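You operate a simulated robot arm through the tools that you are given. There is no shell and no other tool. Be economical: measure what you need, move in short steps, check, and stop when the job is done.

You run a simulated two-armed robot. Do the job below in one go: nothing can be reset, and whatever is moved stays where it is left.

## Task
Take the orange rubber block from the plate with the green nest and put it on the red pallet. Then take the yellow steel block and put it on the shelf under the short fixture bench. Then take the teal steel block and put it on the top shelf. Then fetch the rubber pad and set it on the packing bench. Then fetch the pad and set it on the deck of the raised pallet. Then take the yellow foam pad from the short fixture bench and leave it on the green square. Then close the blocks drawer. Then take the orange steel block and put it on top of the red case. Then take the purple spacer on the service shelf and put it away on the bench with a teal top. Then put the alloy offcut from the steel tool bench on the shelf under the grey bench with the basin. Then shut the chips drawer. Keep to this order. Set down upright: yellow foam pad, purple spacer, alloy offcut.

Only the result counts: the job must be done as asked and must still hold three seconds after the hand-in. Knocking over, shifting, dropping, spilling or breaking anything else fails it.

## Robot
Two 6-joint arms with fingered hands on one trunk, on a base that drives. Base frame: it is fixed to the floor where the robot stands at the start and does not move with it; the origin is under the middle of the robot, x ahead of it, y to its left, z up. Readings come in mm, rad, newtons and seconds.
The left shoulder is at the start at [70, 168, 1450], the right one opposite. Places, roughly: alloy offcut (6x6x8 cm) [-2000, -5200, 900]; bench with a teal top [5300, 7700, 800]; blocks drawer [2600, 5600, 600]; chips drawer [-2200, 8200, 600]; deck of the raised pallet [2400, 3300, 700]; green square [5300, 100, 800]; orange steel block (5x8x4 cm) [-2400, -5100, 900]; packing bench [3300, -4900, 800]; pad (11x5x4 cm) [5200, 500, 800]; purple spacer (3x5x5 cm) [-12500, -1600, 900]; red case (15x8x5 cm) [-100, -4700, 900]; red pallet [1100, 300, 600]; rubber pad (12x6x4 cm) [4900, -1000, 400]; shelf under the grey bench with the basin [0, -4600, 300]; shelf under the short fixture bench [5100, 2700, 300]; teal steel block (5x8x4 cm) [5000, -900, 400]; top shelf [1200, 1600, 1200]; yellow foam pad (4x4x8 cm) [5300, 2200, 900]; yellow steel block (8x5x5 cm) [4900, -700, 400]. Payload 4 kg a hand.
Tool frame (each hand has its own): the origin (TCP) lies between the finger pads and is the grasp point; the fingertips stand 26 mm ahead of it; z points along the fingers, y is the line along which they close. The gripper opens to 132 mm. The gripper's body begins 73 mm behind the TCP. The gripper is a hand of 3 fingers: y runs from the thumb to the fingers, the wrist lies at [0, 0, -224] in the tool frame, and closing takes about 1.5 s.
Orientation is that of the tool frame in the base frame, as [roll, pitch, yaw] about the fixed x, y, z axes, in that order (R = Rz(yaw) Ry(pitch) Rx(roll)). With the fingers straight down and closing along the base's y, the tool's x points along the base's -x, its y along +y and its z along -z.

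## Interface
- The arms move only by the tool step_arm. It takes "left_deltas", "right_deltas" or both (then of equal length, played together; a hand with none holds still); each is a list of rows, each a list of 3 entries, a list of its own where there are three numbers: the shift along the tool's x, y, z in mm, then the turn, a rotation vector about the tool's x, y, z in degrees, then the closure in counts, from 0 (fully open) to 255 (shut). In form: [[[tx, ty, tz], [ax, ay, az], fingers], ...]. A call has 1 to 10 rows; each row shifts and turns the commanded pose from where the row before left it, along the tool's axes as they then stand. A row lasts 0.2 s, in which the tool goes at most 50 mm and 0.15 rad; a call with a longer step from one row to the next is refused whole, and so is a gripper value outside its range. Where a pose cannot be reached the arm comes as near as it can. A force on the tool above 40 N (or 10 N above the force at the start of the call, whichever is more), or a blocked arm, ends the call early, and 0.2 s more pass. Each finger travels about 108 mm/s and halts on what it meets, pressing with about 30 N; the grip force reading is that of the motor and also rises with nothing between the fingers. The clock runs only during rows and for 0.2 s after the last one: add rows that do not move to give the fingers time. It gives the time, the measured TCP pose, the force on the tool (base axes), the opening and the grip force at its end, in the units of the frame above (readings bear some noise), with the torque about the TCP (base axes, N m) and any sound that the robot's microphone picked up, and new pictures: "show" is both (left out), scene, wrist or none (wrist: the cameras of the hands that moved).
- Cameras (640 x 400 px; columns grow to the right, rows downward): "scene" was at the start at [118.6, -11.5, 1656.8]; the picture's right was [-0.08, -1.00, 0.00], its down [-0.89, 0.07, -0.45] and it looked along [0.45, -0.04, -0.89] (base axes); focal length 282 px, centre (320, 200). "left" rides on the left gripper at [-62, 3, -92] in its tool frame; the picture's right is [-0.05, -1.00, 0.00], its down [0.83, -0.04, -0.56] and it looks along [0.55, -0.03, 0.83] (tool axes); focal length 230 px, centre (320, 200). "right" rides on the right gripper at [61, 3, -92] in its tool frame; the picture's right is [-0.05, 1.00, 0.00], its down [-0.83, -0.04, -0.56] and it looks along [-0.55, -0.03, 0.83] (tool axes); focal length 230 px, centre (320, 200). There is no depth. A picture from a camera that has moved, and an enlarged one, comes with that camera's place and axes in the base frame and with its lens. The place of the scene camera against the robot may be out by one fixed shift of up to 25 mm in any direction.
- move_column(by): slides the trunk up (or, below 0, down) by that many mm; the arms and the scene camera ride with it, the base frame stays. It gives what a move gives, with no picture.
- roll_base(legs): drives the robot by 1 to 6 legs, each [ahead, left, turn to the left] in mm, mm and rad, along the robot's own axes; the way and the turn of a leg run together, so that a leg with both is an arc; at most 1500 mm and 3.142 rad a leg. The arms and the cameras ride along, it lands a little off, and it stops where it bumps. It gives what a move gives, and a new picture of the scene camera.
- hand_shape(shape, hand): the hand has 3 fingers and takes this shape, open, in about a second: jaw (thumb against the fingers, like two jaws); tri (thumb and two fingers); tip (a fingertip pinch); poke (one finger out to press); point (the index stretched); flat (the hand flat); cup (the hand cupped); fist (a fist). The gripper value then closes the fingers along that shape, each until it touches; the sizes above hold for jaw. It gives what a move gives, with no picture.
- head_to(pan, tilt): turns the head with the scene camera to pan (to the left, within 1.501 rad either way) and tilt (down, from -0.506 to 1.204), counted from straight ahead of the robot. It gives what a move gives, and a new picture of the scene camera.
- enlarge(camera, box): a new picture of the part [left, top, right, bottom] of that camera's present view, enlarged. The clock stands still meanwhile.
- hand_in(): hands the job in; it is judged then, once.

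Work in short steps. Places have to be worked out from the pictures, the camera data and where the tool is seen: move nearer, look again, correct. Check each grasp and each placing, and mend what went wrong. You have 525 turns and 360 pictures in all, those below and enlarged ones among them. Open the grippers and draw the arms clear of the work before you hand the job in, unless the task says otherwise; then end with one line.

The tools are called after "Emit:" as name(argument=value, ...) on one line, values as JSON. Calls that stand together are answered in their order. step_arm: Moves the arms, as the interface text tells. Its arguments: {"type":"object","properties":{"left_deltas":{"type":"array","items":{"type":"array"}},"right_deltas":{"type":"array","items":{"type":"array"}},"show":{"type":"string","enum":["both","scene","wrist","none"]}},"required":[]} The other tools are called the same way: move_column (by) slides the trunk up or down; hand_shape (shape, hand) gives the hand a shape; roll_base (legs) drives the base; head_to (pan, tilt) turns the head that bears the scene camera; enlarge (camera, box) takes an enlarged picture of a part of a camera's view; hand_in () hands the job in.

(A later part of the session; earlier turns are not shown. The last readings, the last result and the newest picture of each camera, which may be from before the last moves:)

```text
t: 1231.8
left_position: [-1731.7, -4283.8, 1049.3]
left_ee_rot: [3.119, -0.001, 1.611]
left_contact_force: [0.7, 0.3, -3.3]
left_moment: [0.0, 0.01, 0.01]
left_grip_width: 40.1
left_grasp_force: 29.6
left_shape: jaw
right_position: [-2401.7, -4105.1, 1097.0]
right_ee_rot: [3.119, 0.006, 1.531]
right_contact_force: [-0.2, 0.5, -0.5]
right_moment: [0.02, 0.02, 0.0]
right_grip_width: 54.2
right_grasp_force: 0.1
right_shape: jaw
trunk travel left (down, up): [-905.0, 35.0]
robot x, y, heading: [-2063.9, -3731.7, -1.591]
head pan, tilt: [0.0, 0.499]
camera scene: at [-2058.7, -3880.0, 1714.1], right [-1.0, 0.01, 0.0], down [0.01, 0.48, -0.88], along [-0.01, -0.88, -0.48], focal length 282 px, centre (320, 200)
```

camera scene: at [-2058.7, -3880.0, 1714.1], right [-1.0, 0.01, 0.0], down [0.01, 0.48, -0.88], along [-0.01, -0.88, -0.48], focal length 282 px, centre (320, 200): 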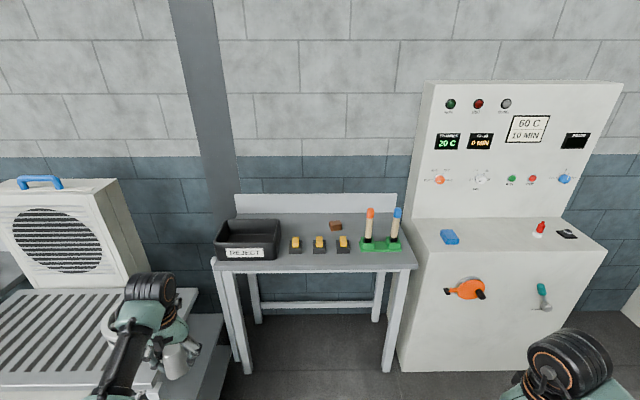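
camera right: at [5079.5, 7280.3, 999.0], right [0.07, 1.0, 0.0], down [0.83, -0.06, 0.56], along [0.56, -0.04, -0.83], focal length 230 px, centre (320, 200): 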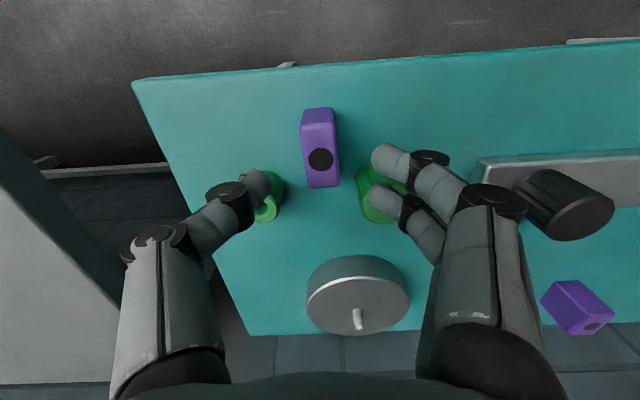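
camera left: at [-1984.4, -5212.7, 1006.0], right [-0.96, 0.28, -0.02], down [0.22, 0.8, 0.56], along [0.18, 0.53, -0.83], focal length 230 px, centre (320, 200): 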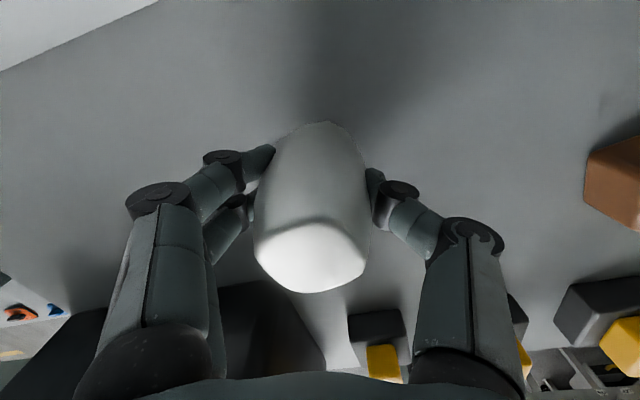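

Drive to the basin bench: back to y≈−3480 and slide to x≈−15; then pull the right hand in and lower the trunk away from the bench.

Emit:
roll_base(legs=[[-230, 0, 0.02], [0, 1050, 0], [0, 1000, 0]])

Emit:
step_arm(right_deltas=[[[25, 0, 10], [0, 0, 0], 150], [[25, 0, 10], [0, 0, 0], 150], [[25, 0, 10], [0, 0, 0], 150]], show="none")

Emit:
move_column(by=-400)

Emit:
head_to(pan=0.0, tilt=0.5)

```text
t: 1243.3
left_position: [325.0, -4080.8, 1050.4]
left_ee_rot: [3.119, -0.003, 1.601]
left_contact_force: [-1.0, 0.4, -2.5]
left_moment: [0.02, -0.03, 0.04]
left_grip_width: 39.8
left_grasp_force: 30.3
left_shape: jaw
right_position: [-344.8, -3893.5, 1096.5]
right_ee_rot: [3.119, 0.009, 1.52]
right_contact_force: [0.4, 0.1, 0.0]
right_moment: [0.01, -0.01, 0.04]
right_grip_width: 54.1
right_grasp_force: 0.1
right_shape: jaw
trunk travel left (down, up): [-905.0, 35.0]
robot x, y, heading: [-2.6, -3529.1, -1.599]
head pan, tilt: [0.0, 0.499]
camera scene: at [1.7, -3673.0, 1714.2], right [-1.0, 0.02, 0.0], down [0.01, 0.48, -0.88], along [-0.02, -0.88, -0.48], focal length 282 px, centre (320, 200)
```

scene: 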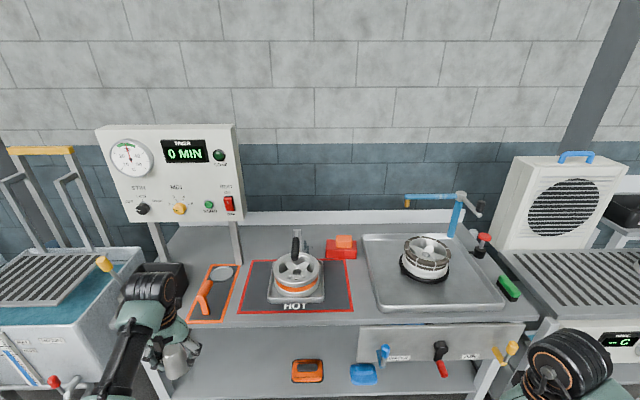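

```text
t: 1244.2
left_position: [325.9, -4080.9, 1052.0]
left_ee_rot: [3.12, -0.002, 1.601]
left_contact_force: [0.7, -0.8, -2.9]
left_moment: [0.0, 0.02, -0.02]
left_grip_width: 39.9
left_grasp_force: 30.3
left_shape: jaw
right_position: [-336.5, -3819.2, 1066.4]
right_ee_rot: [3.119, 0.007, 1.522]
right_contact_force: [0.4, -0.1, -0.1]
right_moment: [0.01, 0.04, 0.01]
right_grip_width: 54.0
right_grasp_force: 0.1
right_shape: jaw
trunk travel left (down, up): [-905.0, 35.0]
robot x, y, heading: [2.9, -3524.9, -1.594]
head pan, tilt: [0.0, 0.499]
```

```text
t: 1248.0
left_position: [326.7, -4080.1, 651.2]
left_ee_rot: [3.119, -0.003, 1.601]
left_contact_force: [-0.2, -0.7, -2.6]
left_moment: [-0.02, 0.05, 0.04]
left_grip_width: 39.8
left_grasp_force: 29.8
left_shape: jaw
right_position: [-338.2, -3819.7, 665.3]
right_ee_rot: [3.119, 0.007, 1.521]
right_contact_force: [-0.5, 0.4, 0.2]
right_moment: [0.02, 0.01, 0.02]
right_grip_width: 53.9
right_grasp_force: 0.1
right_shape: jaw
trunk travel left (down, up): [-505.0, 435.0]
robot x, y, heading: [-0.0, -3526.7, -1.595]
head pan, tilt: [0.0, 0.499]
```

```text
t: 1248.6
left_position: [327.0, -4081.0, 650.0]
left_ee_rot: [3.119, -0.003, 1.6]
left_contact_force: [0.2, 0.5, -2.7]
left_moment: [-0.03, -0.01, -0.03]
left_grip_width: 39.9
left_grasp_force: 30.5
left_shape: jaw
right_position: [-337.6, -3820.4, 665.1]
right_ee_rot: [3.121, 0.007, 1.521]
right_contact_force: [-0.2, -0.4, -0.1]
right_moment: [0.04, -0.01, 0.02]
right_grip_width: 54.1
right_grasp_force: 0.0
right_shape: jaw
trunk travel left (down, up): [-505.0, 435.0]
robot x, y, heading: [0.2, -3525.4, -1.596]
head pan, tilt: [0.0, 0.499]
camera scene: at [2.7, -3672.8, 1314.2], right [-1.0, 0.02, 0.0], down [0.01, 0.48, -0.88], along [-0.02, -0.88, -0.48], focal length 282 px, centre (320, 200)
```

scene: 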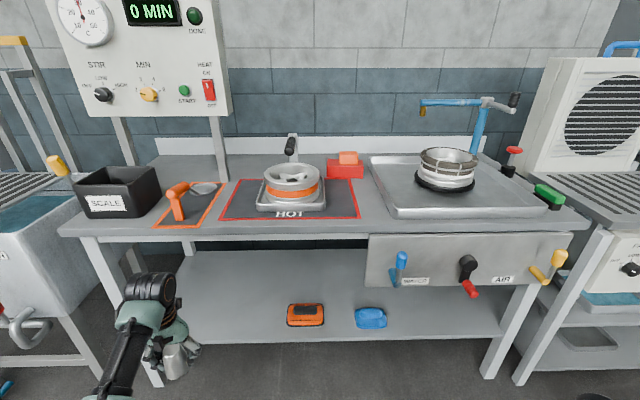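

Shelf front edge y≈−4368, z≈300; free room at x≈327. Lower the trunk 265 mm, drive in 375 mm.

Emit:
move_column(by=-262)

Emit:
roll_base(legs=[[200, 0, 0.02]])

Emit:
enlarge(camera="left", box=[0, 0, 640, 400])

```text
t: 1251.3
left_position: [325.3, -4080.8, 389.6]
left_ee_rot: [3.119, -0.001, 1.601]
left_contact_force: [-0.2, 0.1, -3.7]
left_moment: [0.02, 0.01, -0.02]
left_grip_width: 40.0
left_grasp_force: 30.1
left_shape: jaw
right_position: [-337.2, -3819.8, 404.1]
right_ee_rot: [3.12, 0.006, 1.522]
right_contact_force: [-0.1, -1.0, -0.2]
right_moment: [0.0, -0.02, 0.02]
right_grip_width: 54.1
right_grasp_force: 0.0
right_shape: jaw
trunk travel left (down, up): [-243.0, 697.0]
robot x, y, heading: [0.1, -3524.2, -1.598]
head pan, tilt: [0.0, 0.499]
```

```text
t: 1252.9
left_position: [336.8, -4273.5, 387.9]
left_ee_rot: [3.119, -0.001, 1.624]
left_contact_force: [-0.3, -0.1, -3.0]
left_moment: [0.01, -0.01, -0.01]
left_grip_width: 39.9
left_grasp_force: 30.1
left_shape: jaw
right_position: [-334.1, -4027.3, 404.4]
right_ee_rot: [3.119, 0.005, 1.545]
right_contact_force: [0.8, 0.7, -1.0]
right_moment: [-0.01, 0.04, 0.0]
right_grip_width: 54.1
right_grasp_force: 0.0
right_shape: jaw
trunk travel left (down, up): [-243.0, 697.0]
robot x, y, heading: [-6.4, -3725.3, -1.572]
head pan, tilt: [0.0, 0.499]
camera scene: at [3.2, -3873.2, 1052.1], right [-1.0, 0.0, 0.0], down [0.0, 0.48, -0.88], along [0.0, -0.88, -0.48], focal length 282 px, centre (320, 200)
```

scene: 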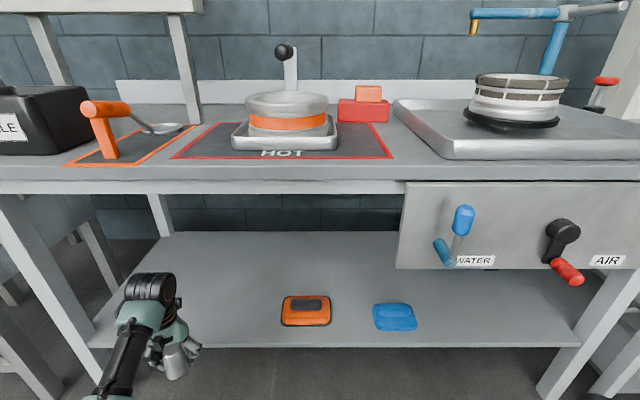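

```text
1.00 times, centred on (320, 200) of left
camera zoom: at [338.0, -4334.5, 480.5], right [-0.99, -0.1, -0.02], down [-0.1, 0.83, 0.56], along [-0.04, 0.56, -0.83], focal length 230 px, centre (320, 200)
```

zoom: 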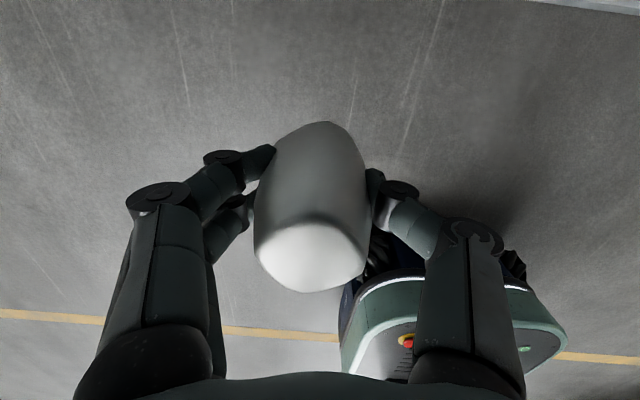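

Drive another 190 mm so the offcut is over the shelf, and check with the camera.

Emit:
roll_base(legs=[[190, 0, 0]])

Emit:
enlarge(camera="left", box=[0, 0, 640, 400])

```text
t: 1254.4
left_position: [331.1, -4465.8, 388.5]
left_ee_rot: [3.119, 0.0, 1.617]
left_contact_force: [0.2, -0.4, -2.3]
left_moment: [0.05, 0.01, -0.01]
left_grip_width: 40.0
left_grasp_force: 29.3
left_shape: jaw
right_position: [-336.0, -4215.3, 403.3]
right_ee_rot: [3.119, 0.006, 1.537]
right_contact_force: [-0.1, 0.2, -1.0]
right_moment: [-0.01, 0.0, 0.01]
right_grip_width: 54.4
right_grasp_force: 0.1
right_shape: jaw
trunk travel left (down, up): [-243.0, 697.0]
robot x, y, heading: [-1.2, -3918.4, -1.585]
head pan, tilt: [0.0, 0.499]
camera scene: at [1.3, -4064.2, 1052.1], right [-1.0, 0.01, 0.0], down [0.0, 0.48, -0.88], along [-0.01, -0.88, -0.48], focal length 282 px, centre (320, 200)
```

scene: 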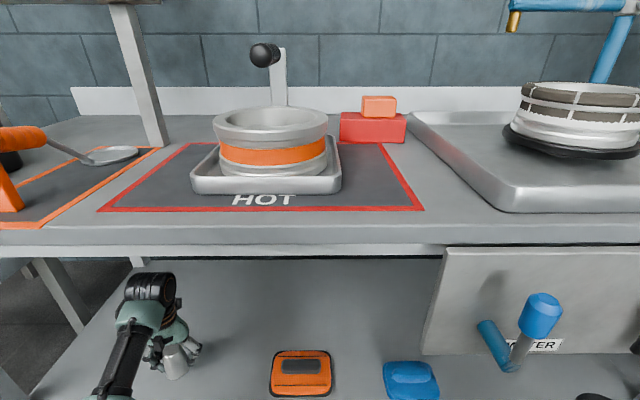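

```text
1.00 times, centred on (320, 200) of left
camera zoom: at [332.9, -4527.8, 480.4], right [-0.99, -0.1, -0.02], down [-0.09, 0.83, 0.56], along [-0.04, 0.56, -0.83], focal length 230 px, centre (320, 200)
```

zoom: 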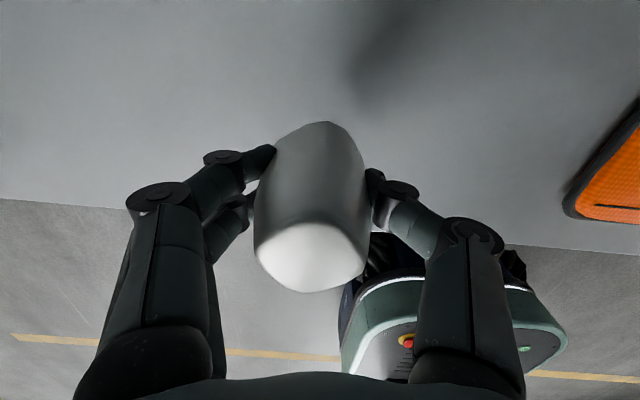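

Over the shelf with ~90 mm margin. Lower in fine rows.

Emit:
step_arm(left_deltas=[[[0, 0, 15], [0, 0, 0], 255], [[0, 0, 10], [0, 0, 0], 255], [[0, 0, 8], [0, 0, 0], 255], [[0, 0, 5], [0, 0, 0], 255], [[0, 0, 4], [0, 0, 0], 255], [[0, 0, 4], [0, 0, 0], 255], [[0, 0, 3], [0, 0, 0], 255]], show="none")

```text
t: 1256.0
left_position: [333.0, -4466.2, 339.2]
left_ee_rot: [3.118, -0.002, 1.618]
left_contact_force: [0.2, 0.0, -2.3]
left_moment: [-0.02, -0.01, -0.03]
left_grip_width: 39.7
left_grasp_force: 30.2
left_shape: jaw
right_position: [-336.4, -4215.1, 403.3]
right_ee_rot: [3.118, 0.006, 1.538]
right_contact_force: [0.0, -0.3, -1.3]
right_moment: [0.04, 0.03, 0.01]
right_grip_width: 54.2
right_grasp_force: 0.0
right_shape: jaw
trunk travel left (down, up): [-243.0, 697.0]
robot x, y, heading: [-2.6, -3915.7, -1.577]
head pan, tilt: [0.0, 0.499]
```

Emit:
step_arm(left_deltas=[[[0, 0, 3], [0, 0, 0], 255], [[0, 0, 3], [0, 0, 0], 255], [[0, 0, 3], [0, 0, 0], 255], [[0, 0, 3], [0, 0, 0], 255], [[0, 0, 3], [0, 0, 0], 255]], show="wrist")

```text
t: 1257.4
left_position: [331.9, -4468.8, 333.0]
left_ee_rot: [3.117, 0.012, 1.617]
left_contact_force: [-1.2, 7.1, 23.4]
left_moment: [0.18, -0.03, -0.01]
left_grip_width: 42.0
left_grasp_force: 30.4
left_shape: jaw
right_position: [-336.9, -4213.4, 404.4]
right_ee_rot: [3.117, 0.008, 1.537]
right_contact_force: [-0.3, 0.4, 0.4]
right_moment: [0.04, 0.02, 0.0]
right_grip_width: 54.1
right_grasp_force: 0.1
right_shape: jaw
trunk travel left (down, up): [-243.0, 697.0]
robot x, y, heading: [-4.7, -3918.7, -1.583]
head pan, tilt: [0.0, 0.499]
stopped in row 5 (left hand): the force on the tool passed its limit (the readings are from after the stop); the commanded pose is now the measured one
camera left: at [334.4, -4529.6, 424.7], right [-0.99, -0.1, -0.02], down [-0.1, 0.83, 0.54], along [-0.03, 0.54, -0.84], focal length 230 px, centre (320, 200)
```

left: 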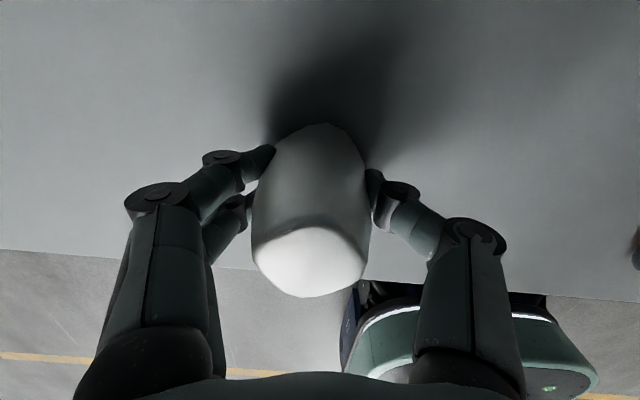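

Firm contact at z≈333. Ease 3 mm, open slowly, rise 95 mm.

Emit:
step_arm(left_deltas=[[[0, 0, -3], [0, 0, 0], 255], [[0, 0, 0], [0, 0, 0], 215], [[0, 0, 0], [0, 0, 0], 180], [[0, 0, 0], [0, 0, 0], 130], [[0, 0, 0], [0, 0, 0], 60], [[0, 0, 0], [0, 0, 0], 0], [[0, 0, 0], [0, 0, 0], 0], [[0, 0, -20], [0, 0, 0], 0], [[0, 0, -35], [0, 0, 0], 0], [[0, 0, -40], [0, 0, 0], 0]], show="wrist")

```text
t: 1259.6
left_position: [328.0, -4467.8, 425.3]
left_ee_rot: [3.12, 0.005, 1.617]
left_contact_force: [-0.3, -0.1, -1.5]
left_moment: [0.01, 0.0, 0.0]
left_grip_width: 131.7
left_grasp_force: 0.1
left_shape: jaw
right_position: [-337.4, -4214.7, 402.9]
right_ee_rot: [3.12, 0.007, 1.537]
right_contact_force: [-0.6, 0.3, 0.3]
right_moment: [-0.01, -0.02, 0.01]
right_grip_width: 54.0
right_grasp_force: 0.0
right_shape: jaw
trunk travel left (down, up): [-243.0, 697.0]
robot x, y, heading: [-2.1, -3914.2, -1.582]
head pan, tilt: [0.0, 0.499]
camera left: at [331.0, -4528.4, 517.7], right [-0.99, -0.1, -0.02], down [-0.09, 0.83, 0.55], along [-0.03, 0.55, -0.83], focal length 230 px, centre (320, 200)
```

left: 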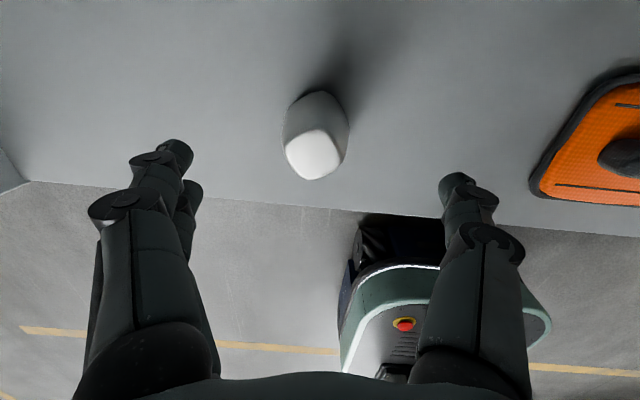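

Offcut stands upright on the shelf. Last task: the chips drawer. Back out, raise the trunk, and drive north.

Emit:
roll_base(legs=[[-520, 0, 0.01], [0, -540, 0]])

Emit:
move_column(by=300)

Emit:
roll_base(legs=[[-1500, 0, 0], [-1300, 0, 0]])

```text
t: 1265.3
left_position: [-201.1, -3959.8, 425.9]
left_ee_rot: [3.119, 0.002, 1.642]
left_contact_force: [0.2, -0.4, -0.2]
left_moment: [0.0, 0.04, 0.0]
left_grip_width: 131.7
left_grasp_force: 0.0
left_shape: jaw
right_position: [-874.1, -3722.5, 403.9]
right_ee_rot: [3.12, 0.006, 1.565]
right_contact_force: [0.9, 0.4, 0.0]
right_moment: [-0.01, -0.02, -0.01]
right_grip_width: 54.1
right_grasp_force: 0.0
right_shape: jaw
trunk travel left (down, up): [-243.0, 697.0]
robot x, y, heading: [-547.0, -3415.8, -1.55]
head pan, tilt: [0.0, 0.499]
camera scene: at [-540.1, -3563.2, 1052.2], right [-1.0, -0.02, 0.0], down [-0.01, 0.48, -0.88], along [0.02, -0.88, -0.48], focal length 282 px, centre (320, 200)
```

scene: 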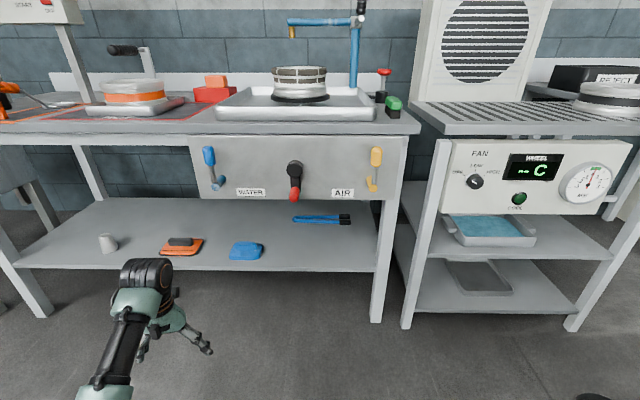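

```text
t: 1268.3
left_position: [-201.7, -3958.2, 725.8]
left_ee_rot: [3.119, 0.005, 1.642]
left_contact_force: [0.2, 0.9, 0.1]
left_moment: [0.02, 0.0, -0.03]
left_grip_width: 131.8
left_grasp_force: 0.0
left_shape: jaw
right_position: [-872.9, -3724.2, 703.9]
right_ee_rot: [3.118, 0.007, 1.563]
right_contact_force: [-0.1, -0.5, -0.4]
right_moment: [0.02, 0.01, -0.01]
right_grip_width: 54.1
right_grasp_force: 0.0
right_shape: jaw
trunk travel left (down, up): [-543.0, 397.0]
robot x, y, heading: [-548.9, -3414.8, -1.552]
head pan, tilt: [0.0, 0.499]
```

```text
t: 1281.7
left_position: [-221.9, -1199.2, 724.9]
left_ee_rot: [3.12, 0.004, 1.634]
left_contact_force: [0.1, 0.6, 0.6]
left_moment: [-0.02, 0.0, 0.05]
left_grip_width: 131.8
left_grasp_force: 0.0
left_shape: jaw
right_position: [-892.5, -958.2, 706.1]
right_ee_rot: [3.12, 0.008, 1.555]
right_contact_force: [0.8, -0.3, 0.4]
right_moment: [0.0, 0.01, -0.01]
right_grip_width: 54.0
right_grasp_force: 0.0
right_shape: jaw
trunk travel left (down, up): [-543.0, 397.0]
robot x, y, heading: [-564.7, -653.0, -1.56]
head pan, tilt: [0.0, 0.499]
camera scene: at [-556.6, -799.3, 1352.2], right [-1.0, -0.01, 0.0], down [0.0, 0.48, -0.88], along [0.01, -0.88, -0.48], focal length 282 px, centre (320, 200)
```

scene: 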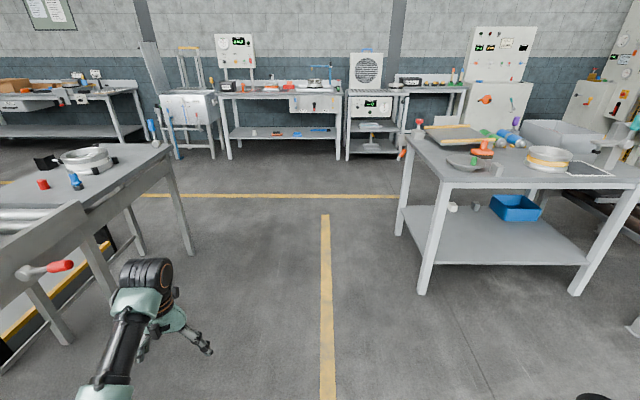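

Turn north and drive up to y≈6300.

Emit:
roll_base(legs=[[0, 0, 3.13], [1500, 0, 0], [1500, 0, 0], [1500, 0, 0], [1500, 0, 0]])

Emit:
head_to(pan=0.4, tilt=0.3)

```text
t: 1317.7
left_position: [-937.5, 5929.1, 725.4]
left_ee_rot: [3.119, 0.003, -1.529]
left_contact_force: [0.7, -0.7, -0.3]
left_moment: [-0.01, 0.01, -0.02]
left_grip_width: 131.8
left_grasp_force: 0.0
left_shape: jaw
right_position: [-273.6, 5675.4, 704.6]
right_ee_rot: [3.118, 0.005, -1.607]
right_contact_force: [-0.2, -0.2, -0.5]
right_moment: [0.01, 0.05, 0.01]
right_grip_width: 53.7
right_grasp_force: 0.0
right_shape: jaw
trunk travel left (down, up): [-543.0, 397.0]
robot x, y, heading: [-608.1, 5374.7, 1.559]
head pan, tilt: [0.0, 0.499]
camera scene: at [-601.1, 5511.6, 1352.2], right [1.0, -0.01, 0.0], down [-0.01, -0.48, -0.88], along [0.01, 0.88, -0.48], focal length 282 px, centre (320, 200)
```

scene: 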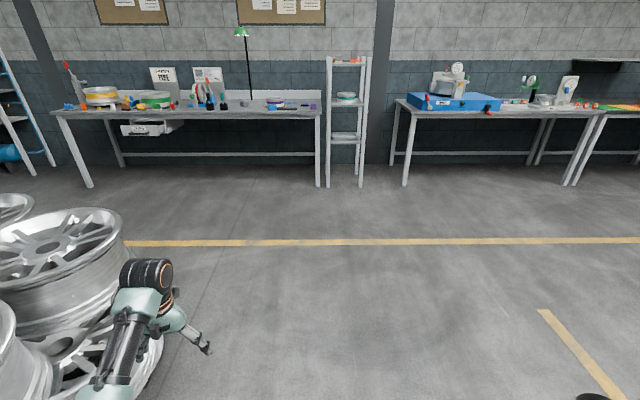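

```text
t: 1318.6
left_position: [-939.4, 5928.9, 724.4]
left_ee_rot: [3.118, 0.005, -1.529]
left_contact_force: [0.6, -0.1, -0.6]
left_moment: [0.01, -0.02, 0.0]
left_grip_width: 132.2
left_grasp_force: 0.0
left_shape: jaw
right_position: [-273.7, 5675.5, 704.8]
right_ee_rot: [3.12, 0.008, -1.608]
right_contact_force: [-0.2, -0.5, -0.1]
right_moment: [0.02, -0.01, -0.02]
right_grip_width: 54.2
right_grasp_force: 0.0
right_shape: jaw
trunk travel left (down, up): [-543.0, 397.0]
robot x, y, heading: [-607.4, 5373.0, 1.561]
head pan, tilt: [0.4, 0.3]
camera scene: at [-637.4, 5506.8, 1370.6], right [0.93, 0.38, 0.0], down [0.11, -0.27, -0.96], along [-0.36, 0.88, -0.3], focal length 282 px, centre (320, 200)
```

scene: 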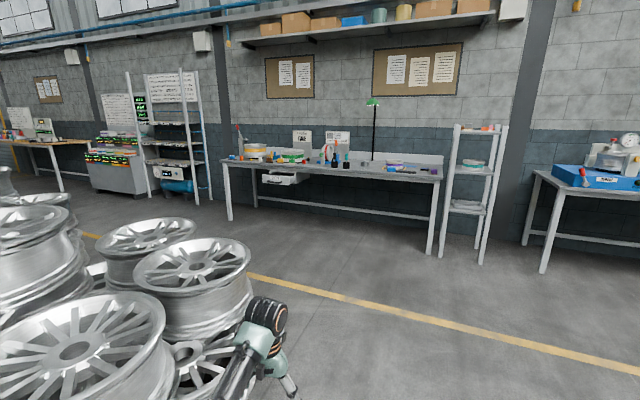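

The chips drawer is under the left part of the north bench (≈ −2200, 8200). Steer clear of the wheel pallet, go forward, then left.

Emit:
roll_base(legs=[[0, -250, 0], [1500, 0, 0], [0, 1200, 0], [0, 800, 0]])

Emit:
head_to(pan=-0.1, tilt=0.5)

```text
t: 1333.1
left_position: [-1839.0, 7422.8, 726.1]
left_ee_rot: [3.119, 0.003, -1.543]
left_contact_force: [-0.1, -0.3, -0.3]
left_moment: [0.03, -0.01, -0.01]
left_grip_width: 132.1
left_grasp_force: 0.1
left_shape: jaw
right_position: [-1177.4, 7158.5, 703.8]
right_ee_rot: [3.118, 0.006, -1.62]
right_contact_force: [0.0, -0.2, -0.3]
right_moment: [-0.03, 0.02, 0.01]
right_grip_width: 54.0
right_grasp_force: 0.1
right_shape: jaw
trunk travel left (down, up): [-543.0, 397.0]
robot x, y, heading: [-1518.7, 6864.3, 1.547]
head pan, tilt: [0.4, 0.3]
stopped in leg 4: the robot was blocked; the commanded pose is now the measured one
camera scene: at [-1543.5, 6996.4, 1370.6], right [0.93, 0.37, 0.0], down [0.11, -0.28, -0.96], along [-0.35, 0.89, -0.3], focal length 282 px, centre (320, 200)
```

scene: 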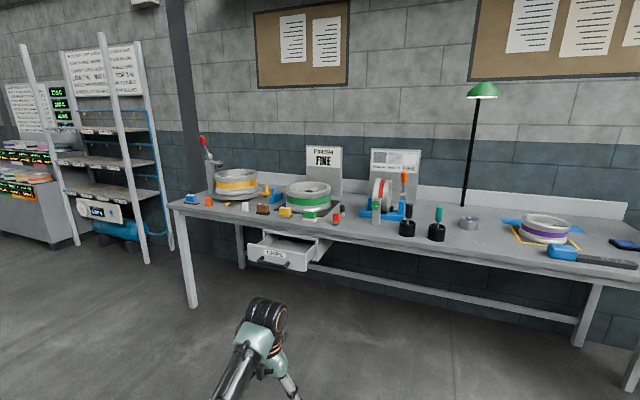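

```text
t: 1334.0
left_position: [-1839.9, 7422.9, 724.1]
left_ee_rot: [3.119, 0.005, -1.543]
left_contact_force: [0.2, -0.6, -0.5]
left_moment: [-0.03, -0.01, -0.01]
left_grip_width: 132.0
left_grasp_force: 0.0
left_shape: jaw
right_position: [-1177.9, 7158.2, 703.8]
right_ee_rot: [3.118, 0.007, -1.622]
right_contact_force: [0.4, 0.2, -0.6]
right_moment: [0.0, -0.04, 0.02]
right_grip_width: 54.2
right_grasp_force: 0.1
right_shape: jaw
trunk travel left (down, up): [-543.0, 397.0]
robot x, y, heading: [-1516.4, 6861.9, 1.545]
head pan, tilt: [-0.099, 0.499]
camera scene: at [-1498.4, 6999.4, 1352.2], right [0.99, -0.12, 0.0], down [-0.06, -0.47, -0.88], along [0.11, 0.87, -0.48], focal length 282 px, centre (320, 200)
```

scene: 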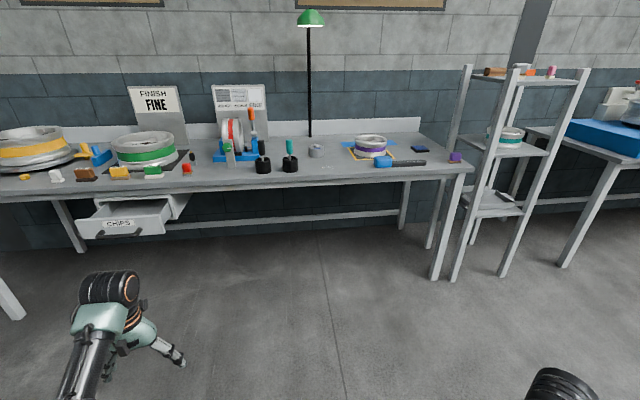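

The base touched the wheel pallet behind. Move forward 250 mm first, then left to x≈−2530.

Emit:
roll_base(legs=[[260, -30, 0.025], [0, 1060, 0]])

Emit:
head_to(pan=-0.3, tilt=0.5)

```text
t: 1341.0
left_position: [-2893.2, 7668.8, 724.8]
left_ee_rot: [3.118, 0.003, -1.511]
left_contact_force: [-0.8, 0.1, -0.5]
left_moment: [-0.02, 0.0, 0.01]
left_grip_width: 131.8
left_grasp_force: 0.0
left_shape: jaw
right_position: [-2223.0, 7425.8, 704.3]
right_ee_rot: [3.119, 0.007, -1.591]
right_contact_force: [-0.7, 0.5, 0.0]
right_moment: [-0.01, 0.03, 0.02]
right_grip_width: 53.9
right_grasp_force: 0.1
right_shape: jaw
trunk travel left (down, up): [-543.0, 397.0]
robot x, y, heading: [-2551.7, 7125.0, 1.579]
head pan, tilt: [-0.099, 0.499]
camera scene: at [-2539.0, 7255.9, 1352.2], right [1.0, -0.09, 0.0], down [-0.04, -0.48, -0.88], along [0.08, 0.87, -0.48], focal length 282 px, centre (320, 200)
```

scene: 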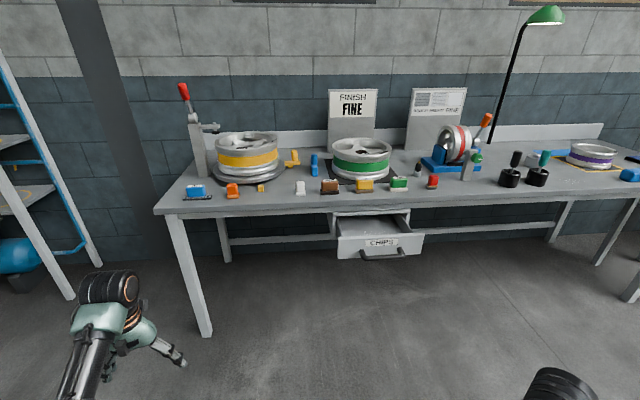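

```text
t: 1341.7
left_position: [-2892.2, 7667.8, 725.7]
left_ee_rot: [3.118, 0.003, -1.512]
left_contact_force: [1.1, 0.3, -0.3]
left_moment: [0.02, 0.0, -0.01]
left_grip_width: 131.7
left_grasp_force: 0.1
left_shape: jaw
right_position: [-2223.5, 7426.2, 703.8]
right_ee_rot: [3.12, 0.007, -1.588]
right_contact_force: [0.4, 0.1, 0.3]
right_moment: [0.0, -0.01, 0.02]
right_grip_width: 54.0
right_grasp_force: 0.1
right_shape: jaw
trunk travel left (down, up): [-543.0, 397.0]
robot x, y, heading: [-2554.4, 7124.1, 1.576]
head pan, tilt: [-0.3, 0.499]
camera scene: at [-2520.9, 7252.5, 1352.2], right [0.96, -0.29, 0.0], down [-0.14, -0.46, -0.88], along [0.25, 0.84, -0.48], focal length 282 px, centre (320, 200)
```

scene: 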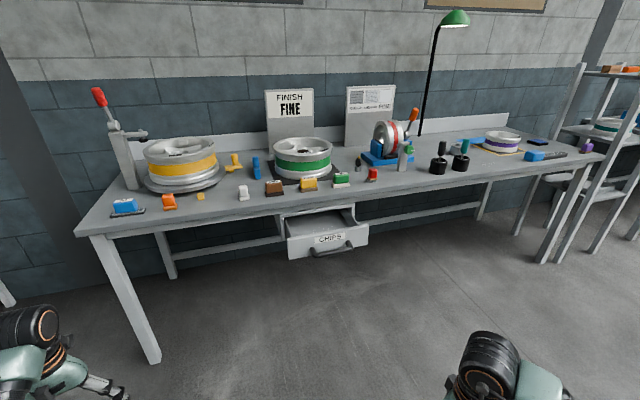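

Triangulated: panel at y≈8124, x −2393…−2039, z 591–705. Prepare: right fist forward at x≈−2216, z≈668; left hand retracted.

Emit:
hand_shape(shape="fist", hand="right")

Emit:
step_arm(left_deltas=[[[40, 5, 0], [0, 0, 0], 0], [[40, 5, 0], [0, 0, 0], 0], [[40, 5, 0], [0, 0, 0], 0], [[40, 5, 0], [0, 0, 0], 0], [[40, 5, 0], [0, 0, 0], 0], [[0, 0, 0], [0, 0, 0], 0], [[0, 0, 0], [0, 0, 0], 0], [[0, 0, 0], [0, 0, 0], 0], [[0, 0, 0], [0, 0, 0], 0], [[0, 0, 0], [0, 0, 0], 0]], right_deltas=[[[-20, 0, 0], [0, -8.5, 0], 0], [[-20, 0, 0], [0, -8.5, 0], 0], [[-15, 0, 0], [0, -8.5, 0], 0], [[-10, 0, 5], [0, -8.5, 0], 0], [[-10, 0, 10], [0, -8.5, 0], 0], [[0, 0, 20], [0, -8.5, 0], 0], [[0, 0, 20], [0, -8.5, 0], 0], [[0, 0, 20], [0, -8.5, 0], 0], [[0, 0, 20], [0, -8.5, 0], 0], [[0, 0, 20], [0, -8.5, 0], 0]], show="none")

```text
t: 1342.6
left_position: [-2892.4, 7667.5, 725.1]
left_ee_rot: [3.119, 0.002, -1.51]
left_contact_force: [0.1, -0.2, 0.4]
left_moment: [-0.02, 0.02, 0.02]
left_grip_width: 131.9
left_grasp_force: 0.1
left_shape: jaw
right_position: [-2222.4, 7426.3, 703.3]
right_ee_rot: [3.119, 0.006, -1.591]
right_contact_force: [0.4, -0.3, 1.0]
right_moment: [-0.02, 0.0, -0.02]
right_grip_width: 0.0
right_grasp_force: 0.0
right_shape: fist
trunk travel left (down, up): [-543.0, 397.0]
robot x, y, heading: [-2552.8, 7120.1, 1.577]
head pan, tilt: [-0.3, 0.499]
```

```text
t: 1344.8
left_position: [-2913.4, 7473.2, 703.6]
left_ee_rot: [3.121, 0.004, -1.512]
left_contact_force: [-1.1, 0.2, -0.5]
left_moment: [0.01, -0.02, 0.02]
left_grip_width: 131.8
left_grasp_force: 0.1
left_shape: jaw
left hand out of reach, approached as far as the arm can: row 1, 2
right_position: [-2191.5, 7686.7, 647.5]
right_ee_rot: [2.969, 1.427, -1.765]
right_contact_force: [-0.4, 0.3, -0.3]
right_moment: [0.01, 0.03, -0.01]
right_grip_width: 0.0
right_grasp_force: 0.0
right_shape: fist
right hand out of reach, approached as far as the arm can: row 5, 6, 7, 8, 10
trunk travel left (down, up): [-543.0, 397.0]
robot x, y, heading: [-2550.5, 7122.6, 1.579]
head pan, tilt: [-0.3, 0.499]
```

Fist points forward. Raise 20 mm, shift 25 mm left and drive 380 mm ahead.

Emit:
move_column(by=20)

Emit:
roll_base(legs=[[380, 22, 0]])

```text
t: 1345.5
left_position: [-2914.2, 7472.4, 724.5]
left_ee_rot: [3.119, 0.003, -1.512]
left_contact_force: [0.3, 0.5, 0.7]
left_moment: [0.0, 0.02, -0.03]
left_grip_width: 131.7
left_grasp_force: 0.0
left_shape: jaw
right_position: [-2190.5, 7685.1, 667.6]
right_ee_rot: [2.964, 1.428, -1.771]
right_contact_force: [0.9, 0.7, 0.1]
right_moment: [0.01, 0.01, 0.0]
right_grip_width: 0.0
right_grasp_force: 0.1
right_shape: fist
trunk travel left (down, up): [-563.0, 377.0]
robot x, y, heading: [-2551.0, 7124.7, 1.579]
head pan, tilt: [-0.3, 0.499]
```

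```text
t: 1347.9
left_position: [-2937.7, 7846.7, 724.2]
left_ee_rot: [3.119, 0.003, -1.512]
left_contact_force: [-0.1, 0.3, -0.7]
left_moment: [-0.04, 0.0, -0.03]
left_grip_width: 132.0
left_grasp_force: 0.1
left_shape: jaw
right_position: [-2214.5, 8060.2, 667.4]
right_ee_rot: [2.963, 1.426, -1.771]
right_contact_force: [0.0, 0.6, 0.0]
right_moment: [0.0, 0.0, 0.0]
right_grip_width: 0.0
right_grasp_force: 0.1
right_shape: fist
trunk travel left (down, up): [-563.0, 377.0]
robot x, y, heading: [-2576.6, 7494.0, 1.575]
head pan, tilt: [-0.3, 0.499]
camera scene: at [-2545.2, 7627.6, 1372.2], right [0.96, -0.29, 0.0], down [-0.14, -0.46, -0.88], along [0.25, 0.84, -0.48], focal length 282 px, centre (320, 200)
```

scene: 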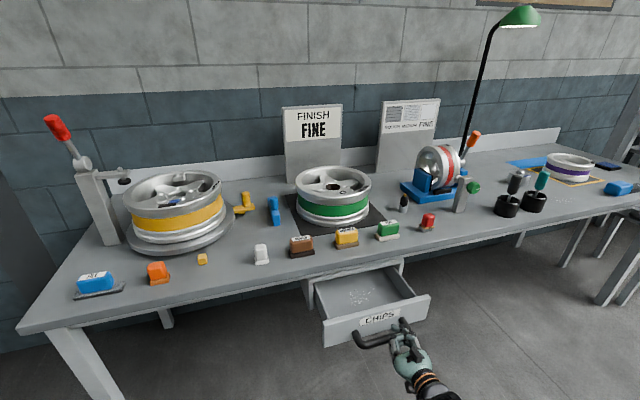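

Close to the panel. Push with the arm under force guard.

Emit:
step_arm(right_deltas=[[[0, 0, 15], [0, 0, 0], 0], [[0, 0, 15], [0, 0, 0], 0], [[-2, 0, 15], [0, 0, 0], 0], [[-2, 0, 15], [0, 0, 0], 0], [[-2, 0, 15], [0, 0, 0], 0], [[-2, 0, 15], [0, 0, 0], 0]], show="scene")

```text
t: 1349.3
left_position: [-2937.3, 7845.6, 723.1]
left_ee_rot: [3.12, 0.004, -1.511]
left_contact_force: [0.3, -0.5, -0.2]
left_moment: [0.01, 0.01, 0.0]
left_grip_width: 131.8
left_grasp_force: 0.1
left_shape: jaw
right_position: [-2229.6, 8122.3, 699.7]
right_ee_rot: [2.976, 1.425, -1.768]
right_contact_force: [-0.3, 0.6, -0.2]
right_moment: [-0.02, 0.01, 0.01]
right_grip_width: 0.0
right_grasp_force: 0.0
right_shape: fist
right hand out of reach, approached as far as the arm can: row 2, 3, 4, 5, 6
trunk travel left (down, up): [-563.0, 377.0]
robot x, y, heading: [-2579.3, 7496.0, 1.574]
head pan, tilt: [-0.3, 0.499]
camera scene: at [-2545.5, 7627.5, 1372.2], right [0.96, -0.29, 0.0], down [-0.14, -0.46, -0.88], along [0.25, 0.84, -0.48], focal length 282 px, centre (320, 200)
```

scene: 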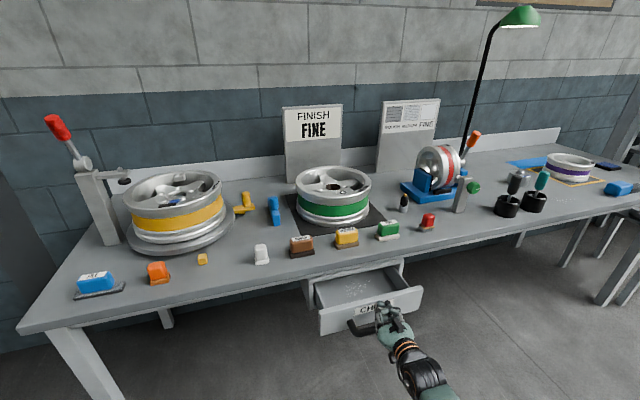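

It moves, but the arm is at its reach limit and rising. Lower 38 mm and push by driving the base forward.

Emit:
step_arm(right_deltas=[[[0, 0, -25], [0, 0, 0], 0], [[0, 0, -15], [0, 0, 0], 0]], show="none")

Emit:
move_column(by=-30)

Emit:
roll_base(legs=[[80, 0, 0]])

```text
t: 1349.9
left_position: [-2938.1, 7847.4, 725.0]
left_ee_rot: [3.118, 0.005, -1.511]
left_contact_force: [0.5, -0.5, 0.0]
left_moment: [0.02, -0.01, 0.02]
left_grip_width: 131.8
left_grasp_force: 0.1
left_shape: jaw
right_position: [-2231.5, 8096.6, 702.2]
right_ee_rot: [2.961, 1.431, -1.772]
right_contact_force: [0.0, 0.5, -0.2]
right_moment: [-0.02, 0.0, -0.04]
right_grip_width: 0.0
right_grasp_force: 0.0
right_shape: fist
right hand out of reach, approached as far as the arm can: row 1, 2
trunk travel left (down, up): [-563.0, 377.0]
robot x, y, heading: [-2575.2, 7494.5, 1.574]
head pan, tilt: [-0.3, 0.499]
```

```text
t: 1350.7
left_position: [-2937.7, 7845.6, 694.0]
left_ee_rot: [3.119, 0.003, -1.512]
left_contact_force: [1.0, -0.5, 0.0]
left_moment: [-0.04, 0.0, -0.04]
left_grip_width: 131.9
left_grasp_force: 0.0
left_shape: jaw
right_position: [-2230.4, 8096.7, 673.5]
right_ee_rot: [2.96, 1.429, -1.774]
right_contact_force: [0.2, -1.1, 0.2]
right_moment: [-0.03, -0.01, 0.02]
right_grip_width: 0.0
right_grasp_force: 0.0
right_shape: fist
trunk travel left (down, up): [-533.0, 407.0]
robot x, y, heading: [-2573.9, 7494.5, 1.576]
head pan, tilt: [-0.3, 0.499]
```

```text
t: 1351.7
left_position: [-2937.2, 7927.4, 694.1]
left_ee_rot: [3.118, 0.003, -1.514]
left_contact_force: [0.1, -0.5, -0.5]
left_moment: [-0.03, -0.01, 0.01]
left_grip_width: 132.0
left_grasp_force: 0.1
left_shape: jaw
right_position: [-2229.9, 8176.4, 672.6]
right_ee_rot: [2.962, 1.429, -1.773]
right_contact_force: [-0.7, -0.9, 0.3]
right_moment: [-0.03, 0.0, -0.01]
right_grip_width: 0.0
right_grasp_force: 0.0
right_shape: fist
trunk travel left (down, up): [-533.0, 407.0]
robot x, y, heading: [-2580.3, 7573.8, 1.57]
head pan, tilt: [-0.3, 0.499]
camera scene: at [-2545.4, 7707.9, 1342.1], right [0.96, -0.29, 0.0], down [-0.14, -0.46, -0.88], along [0.26, 0.84, -0.48], focal length 282 px, centre (320, 200)
```

scene: 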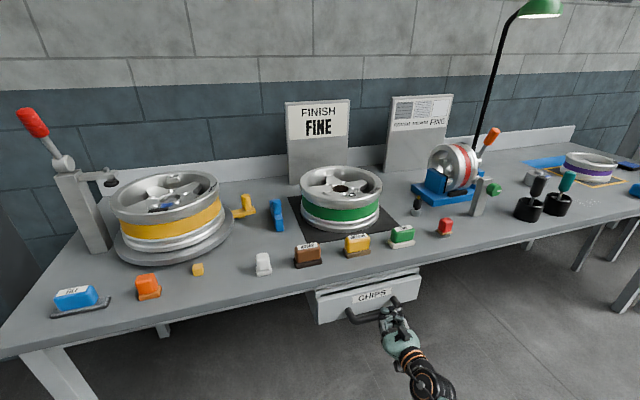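

Nearly closed. Keep going in small steps.

Emit:
roll_base(legs=[[25, 0, 0]])

Emit:
roll_base(legs=[[20, 0, 0]])

```text
t: 1352.5
left_position: [-2936.9, 7952.5, 693.8]
left_ee_rot: [3.118, 0.004, -1.514]
left_contact_force: [0.6, 0.5, -0.5]
left_moment: [-0.02, 0.02, 0.04]
left_grip_width: 131.8
left_grasp_force: 0.0
left_shape: jaw
right_position: [-2229.2, 8200.4, 673.0]
right_ee_rot: [2.961, 1.43, -1.774]
right_contact_force: [-0.1, 0.9, -0.7]
right_moment: [0.03, -0.02, 0.0]
right_grip_width: 0.0
right_grasp_force: 0.0
right_shape: fist
trunk travel left (down, up): [-533.0, 407.0]
robot x, y, heading: [-2579.3, 7601.4, 1.573]
head pan, tilt: [-0.3, 0.499]
camera scene: at [-2545.4, 7731.6, 1342.2], right [0.96, -0.29, 0.0], down [-0.14, -0.46, -0.88], along [0.26, 0.84, -0.48], focal length 282 px, centre (320, 200)
```

scene: 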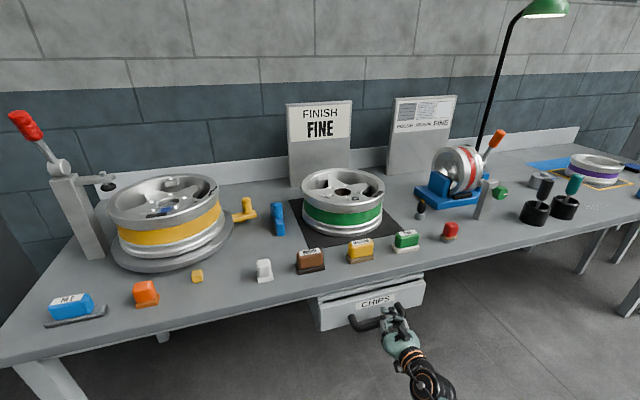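

```text
t: 1353.3
left_position: [-2937.7, 7972.1, 693.2]
left_ee_rot: [3.119, 0.002, -1.513]
left_contact_force: [0.0, 0.4, 0.3]
left_moment: [-0.02, 0.01, 0.0]
left_grip_width: 131.8
left_grasp_force: 0.0
left_shape: jaw
right_position: [-2231.4, 8220.6, 674.1]
right_ee_rot: [2.961, 1.43, -1.775]
right_contact_force: [-0.1, 0.3, 0.3]
right_moment: [0.0, 0.0, -0.02]
right_grip_width: 0.4
right_grasp_force: 0.1
right_shape: fist
trunk travel left (down, up): [-533.0, 407.0]
robot x, y, heading: [-2574.3, 7624.2, 1.57]
head pan, tilt: [-0.3, 0.499]
camera scene: at [-2545.5, 7751.9, 1342.1], right [0.96, -0.29, 0.0], down [-0.14, -0.46, -0.88], along [0.26, 0.84, -0.48], focal length 282 px, centre (320, 200)
```

scene: 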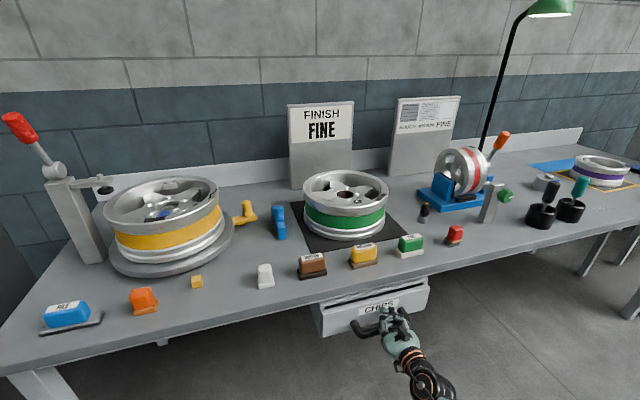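

Emit:
roll_base(legs=[[20, 0, 0]])

Emit:
enlarge(camera="scene", box=[280, 250, 460, 370])

```text
t: 1354.2
left_position: [-2935.8, 7989.7, 692.9]
left_ee_rot: [3.122, 0.003, -1.517]
left_contact_force: [-0.6, -1.0, 0.1]
left_moment: [-0.01, -0.02, 0.0]
left_grip_width: 131.9
left_grasp_force: 0.1
left_shape: jaw
right_position: [-2224.6, 8228.6, 666.6]
right_ee_rot: [2.993, 1.419, -1.755]
right_contact_force: [2.3, -12.8, 3.7]
right_moment: [0.09, -0.01, -0.08]
right_grip_width: 0.0
right_grasp_force: 0.0
right_shape: fist
trunk travel left (down, up): [-533.0, 407.0]
robot x, y, heading: [-2578.4, 7635.0, 1.566]
head pan, tilt: [-0.3, 0.499]
stopped in leg 1: the force on the tool passed its limit (the readings are from after the stop); the commanded pose is now the measured one
camera scene: at [-2545.3, 7766.0, 1342.5], right [0.95, -0.3, 0.0], down [-0.14, -0.46, -0.88], along [0.26, 0.84, -0.48], focal length 282 px, centre (320, 200)
```

scene: 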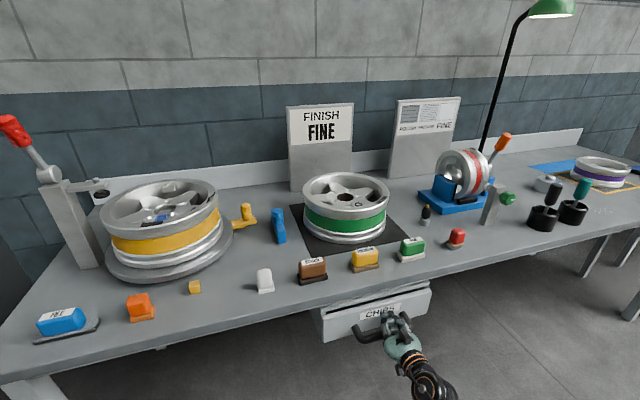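

```text
3.33 times, centred on (370, 310) of scene
camera zoom: at [-2545.3, 7766.0, 1342.5], right [0.95, -0.3, 0.0], down [-0.14, -0.46, -0.88], along [0.26, 0.84, -0.48], focal length 942 px, centre (153, -167)
```

zoom: 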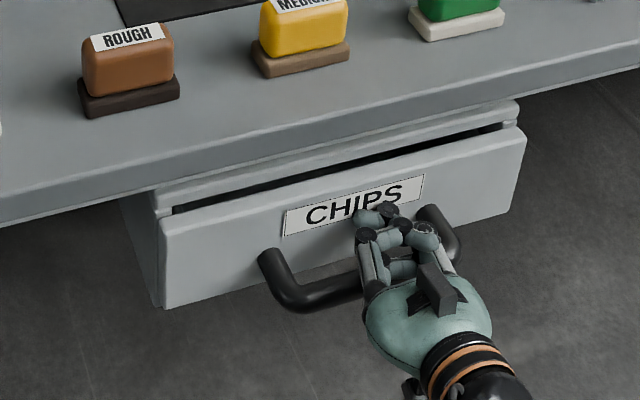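

It has hit its stop (force). One more short push to make sure, then withdraw.

Emit:
step_arm(right_deltas=[[[0, 0, 8], [0, 0, 0], 0], [[0, 0, 8], [0, 0, 0], 0], [[0, 0, 0], [0, 0, 0], 0]], show="none")

Emit:
roll_base(legs=[[-300, 0, 0]])

Emit:
enlarge(camera="scene", box=[260, 190, 460, 315])

```text
t: 1354.8
left_position: [-2934.1, 7987.7, 694.7]
left_ee_rot: [3.121, 0.003, -1.522]
left_contact_force: [-0.8, -0.1, 1.1]
left_moment: [0.0, 0.02, -0.01]
left_grip_width: 131.6
left_grasp_force: 0.0
left_shape: jaw
right_position: [-2220.5, 8233.6, 664.2]
right_ee_rot: [3.019, 1.42, -1.733]
right_contact_force: [3.6, -23.1, 8.6]
right_moment: [0.0, 0.01, -0.03]
right_grip_width: 0.0
right_grasp_force: 0.1
right_shape: fist
right hand out of reach, approached as far as the arm can: row 2
trunk travel left (down, up): [-533.0, 407.0]
robot x, y, heading: [-2577.5, 7635.7, 1.564]
head pan, tilt: [-0.3, 0.499]
stopped in row 2 (right hand): the force on the tool passed its limit (the readings are from after the stop); the commanded pose is now the measured one
```

```text
t: 1356.9
left_position: [-2936.1, 7690.3, 694.1]
left_ee_rot: [3.118, 0.004, -1.519]
left_contact_force: [-0.2, 0.6, 0.0]
left_moment: [-0.02, 0.01, -0.01]
left_grip_width: 131.6
left_grasp_force: 0.0
left_shape: jaw
right_position: [-2223.8, 7936.2, 662.7]
right_ee_rot: [3.011, 1.416, -1.74]
right_contact_force: [0.4, 0.0, -0.3]
right_moment: [-0.01, -0.01, 0.03]
right_grip_width: 0.1
right_grasp_force: 0.0
right_shape: fist
trunk travel left (down, up): [-533.0, 407.0]
robot x, y, heading: [-2576.2, 7334.8, 1.569]
head pan, tilt: [-0.3, 0.499]
camera scene: at [-2545.0, 7466.0, 1342.3], right [0.95, -0.3, 0.0], down [-0.14, -0.46, -0.88], along [0.26, 0.84, -0.48], focal length 282 px, centre (320, 200)
```

scene: 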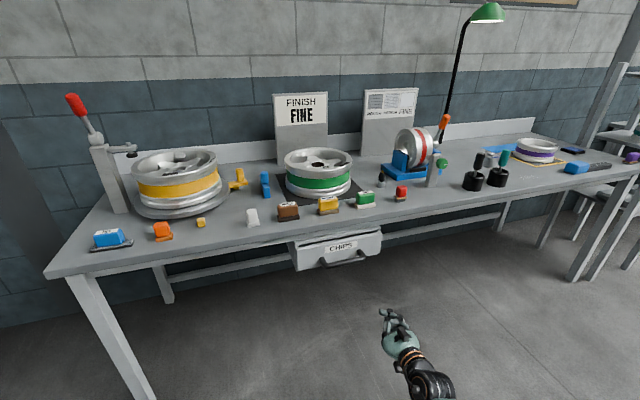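

```text
3.20 times, centred on (360, 252) of scene
camera zoom: at [-2545.0, 7466.0, 1342.3], right [0.95, -0.3, 0.0], down [-0.14, -0.46, -0.88], along [0.26, 0.84, -0.48], focal length 904 px, centre (192, 32)
```

zoom: 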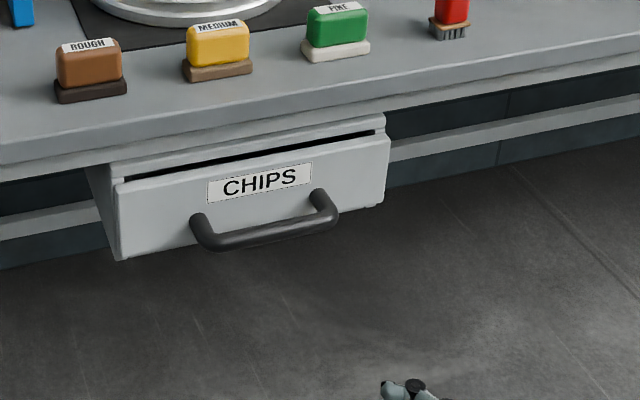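

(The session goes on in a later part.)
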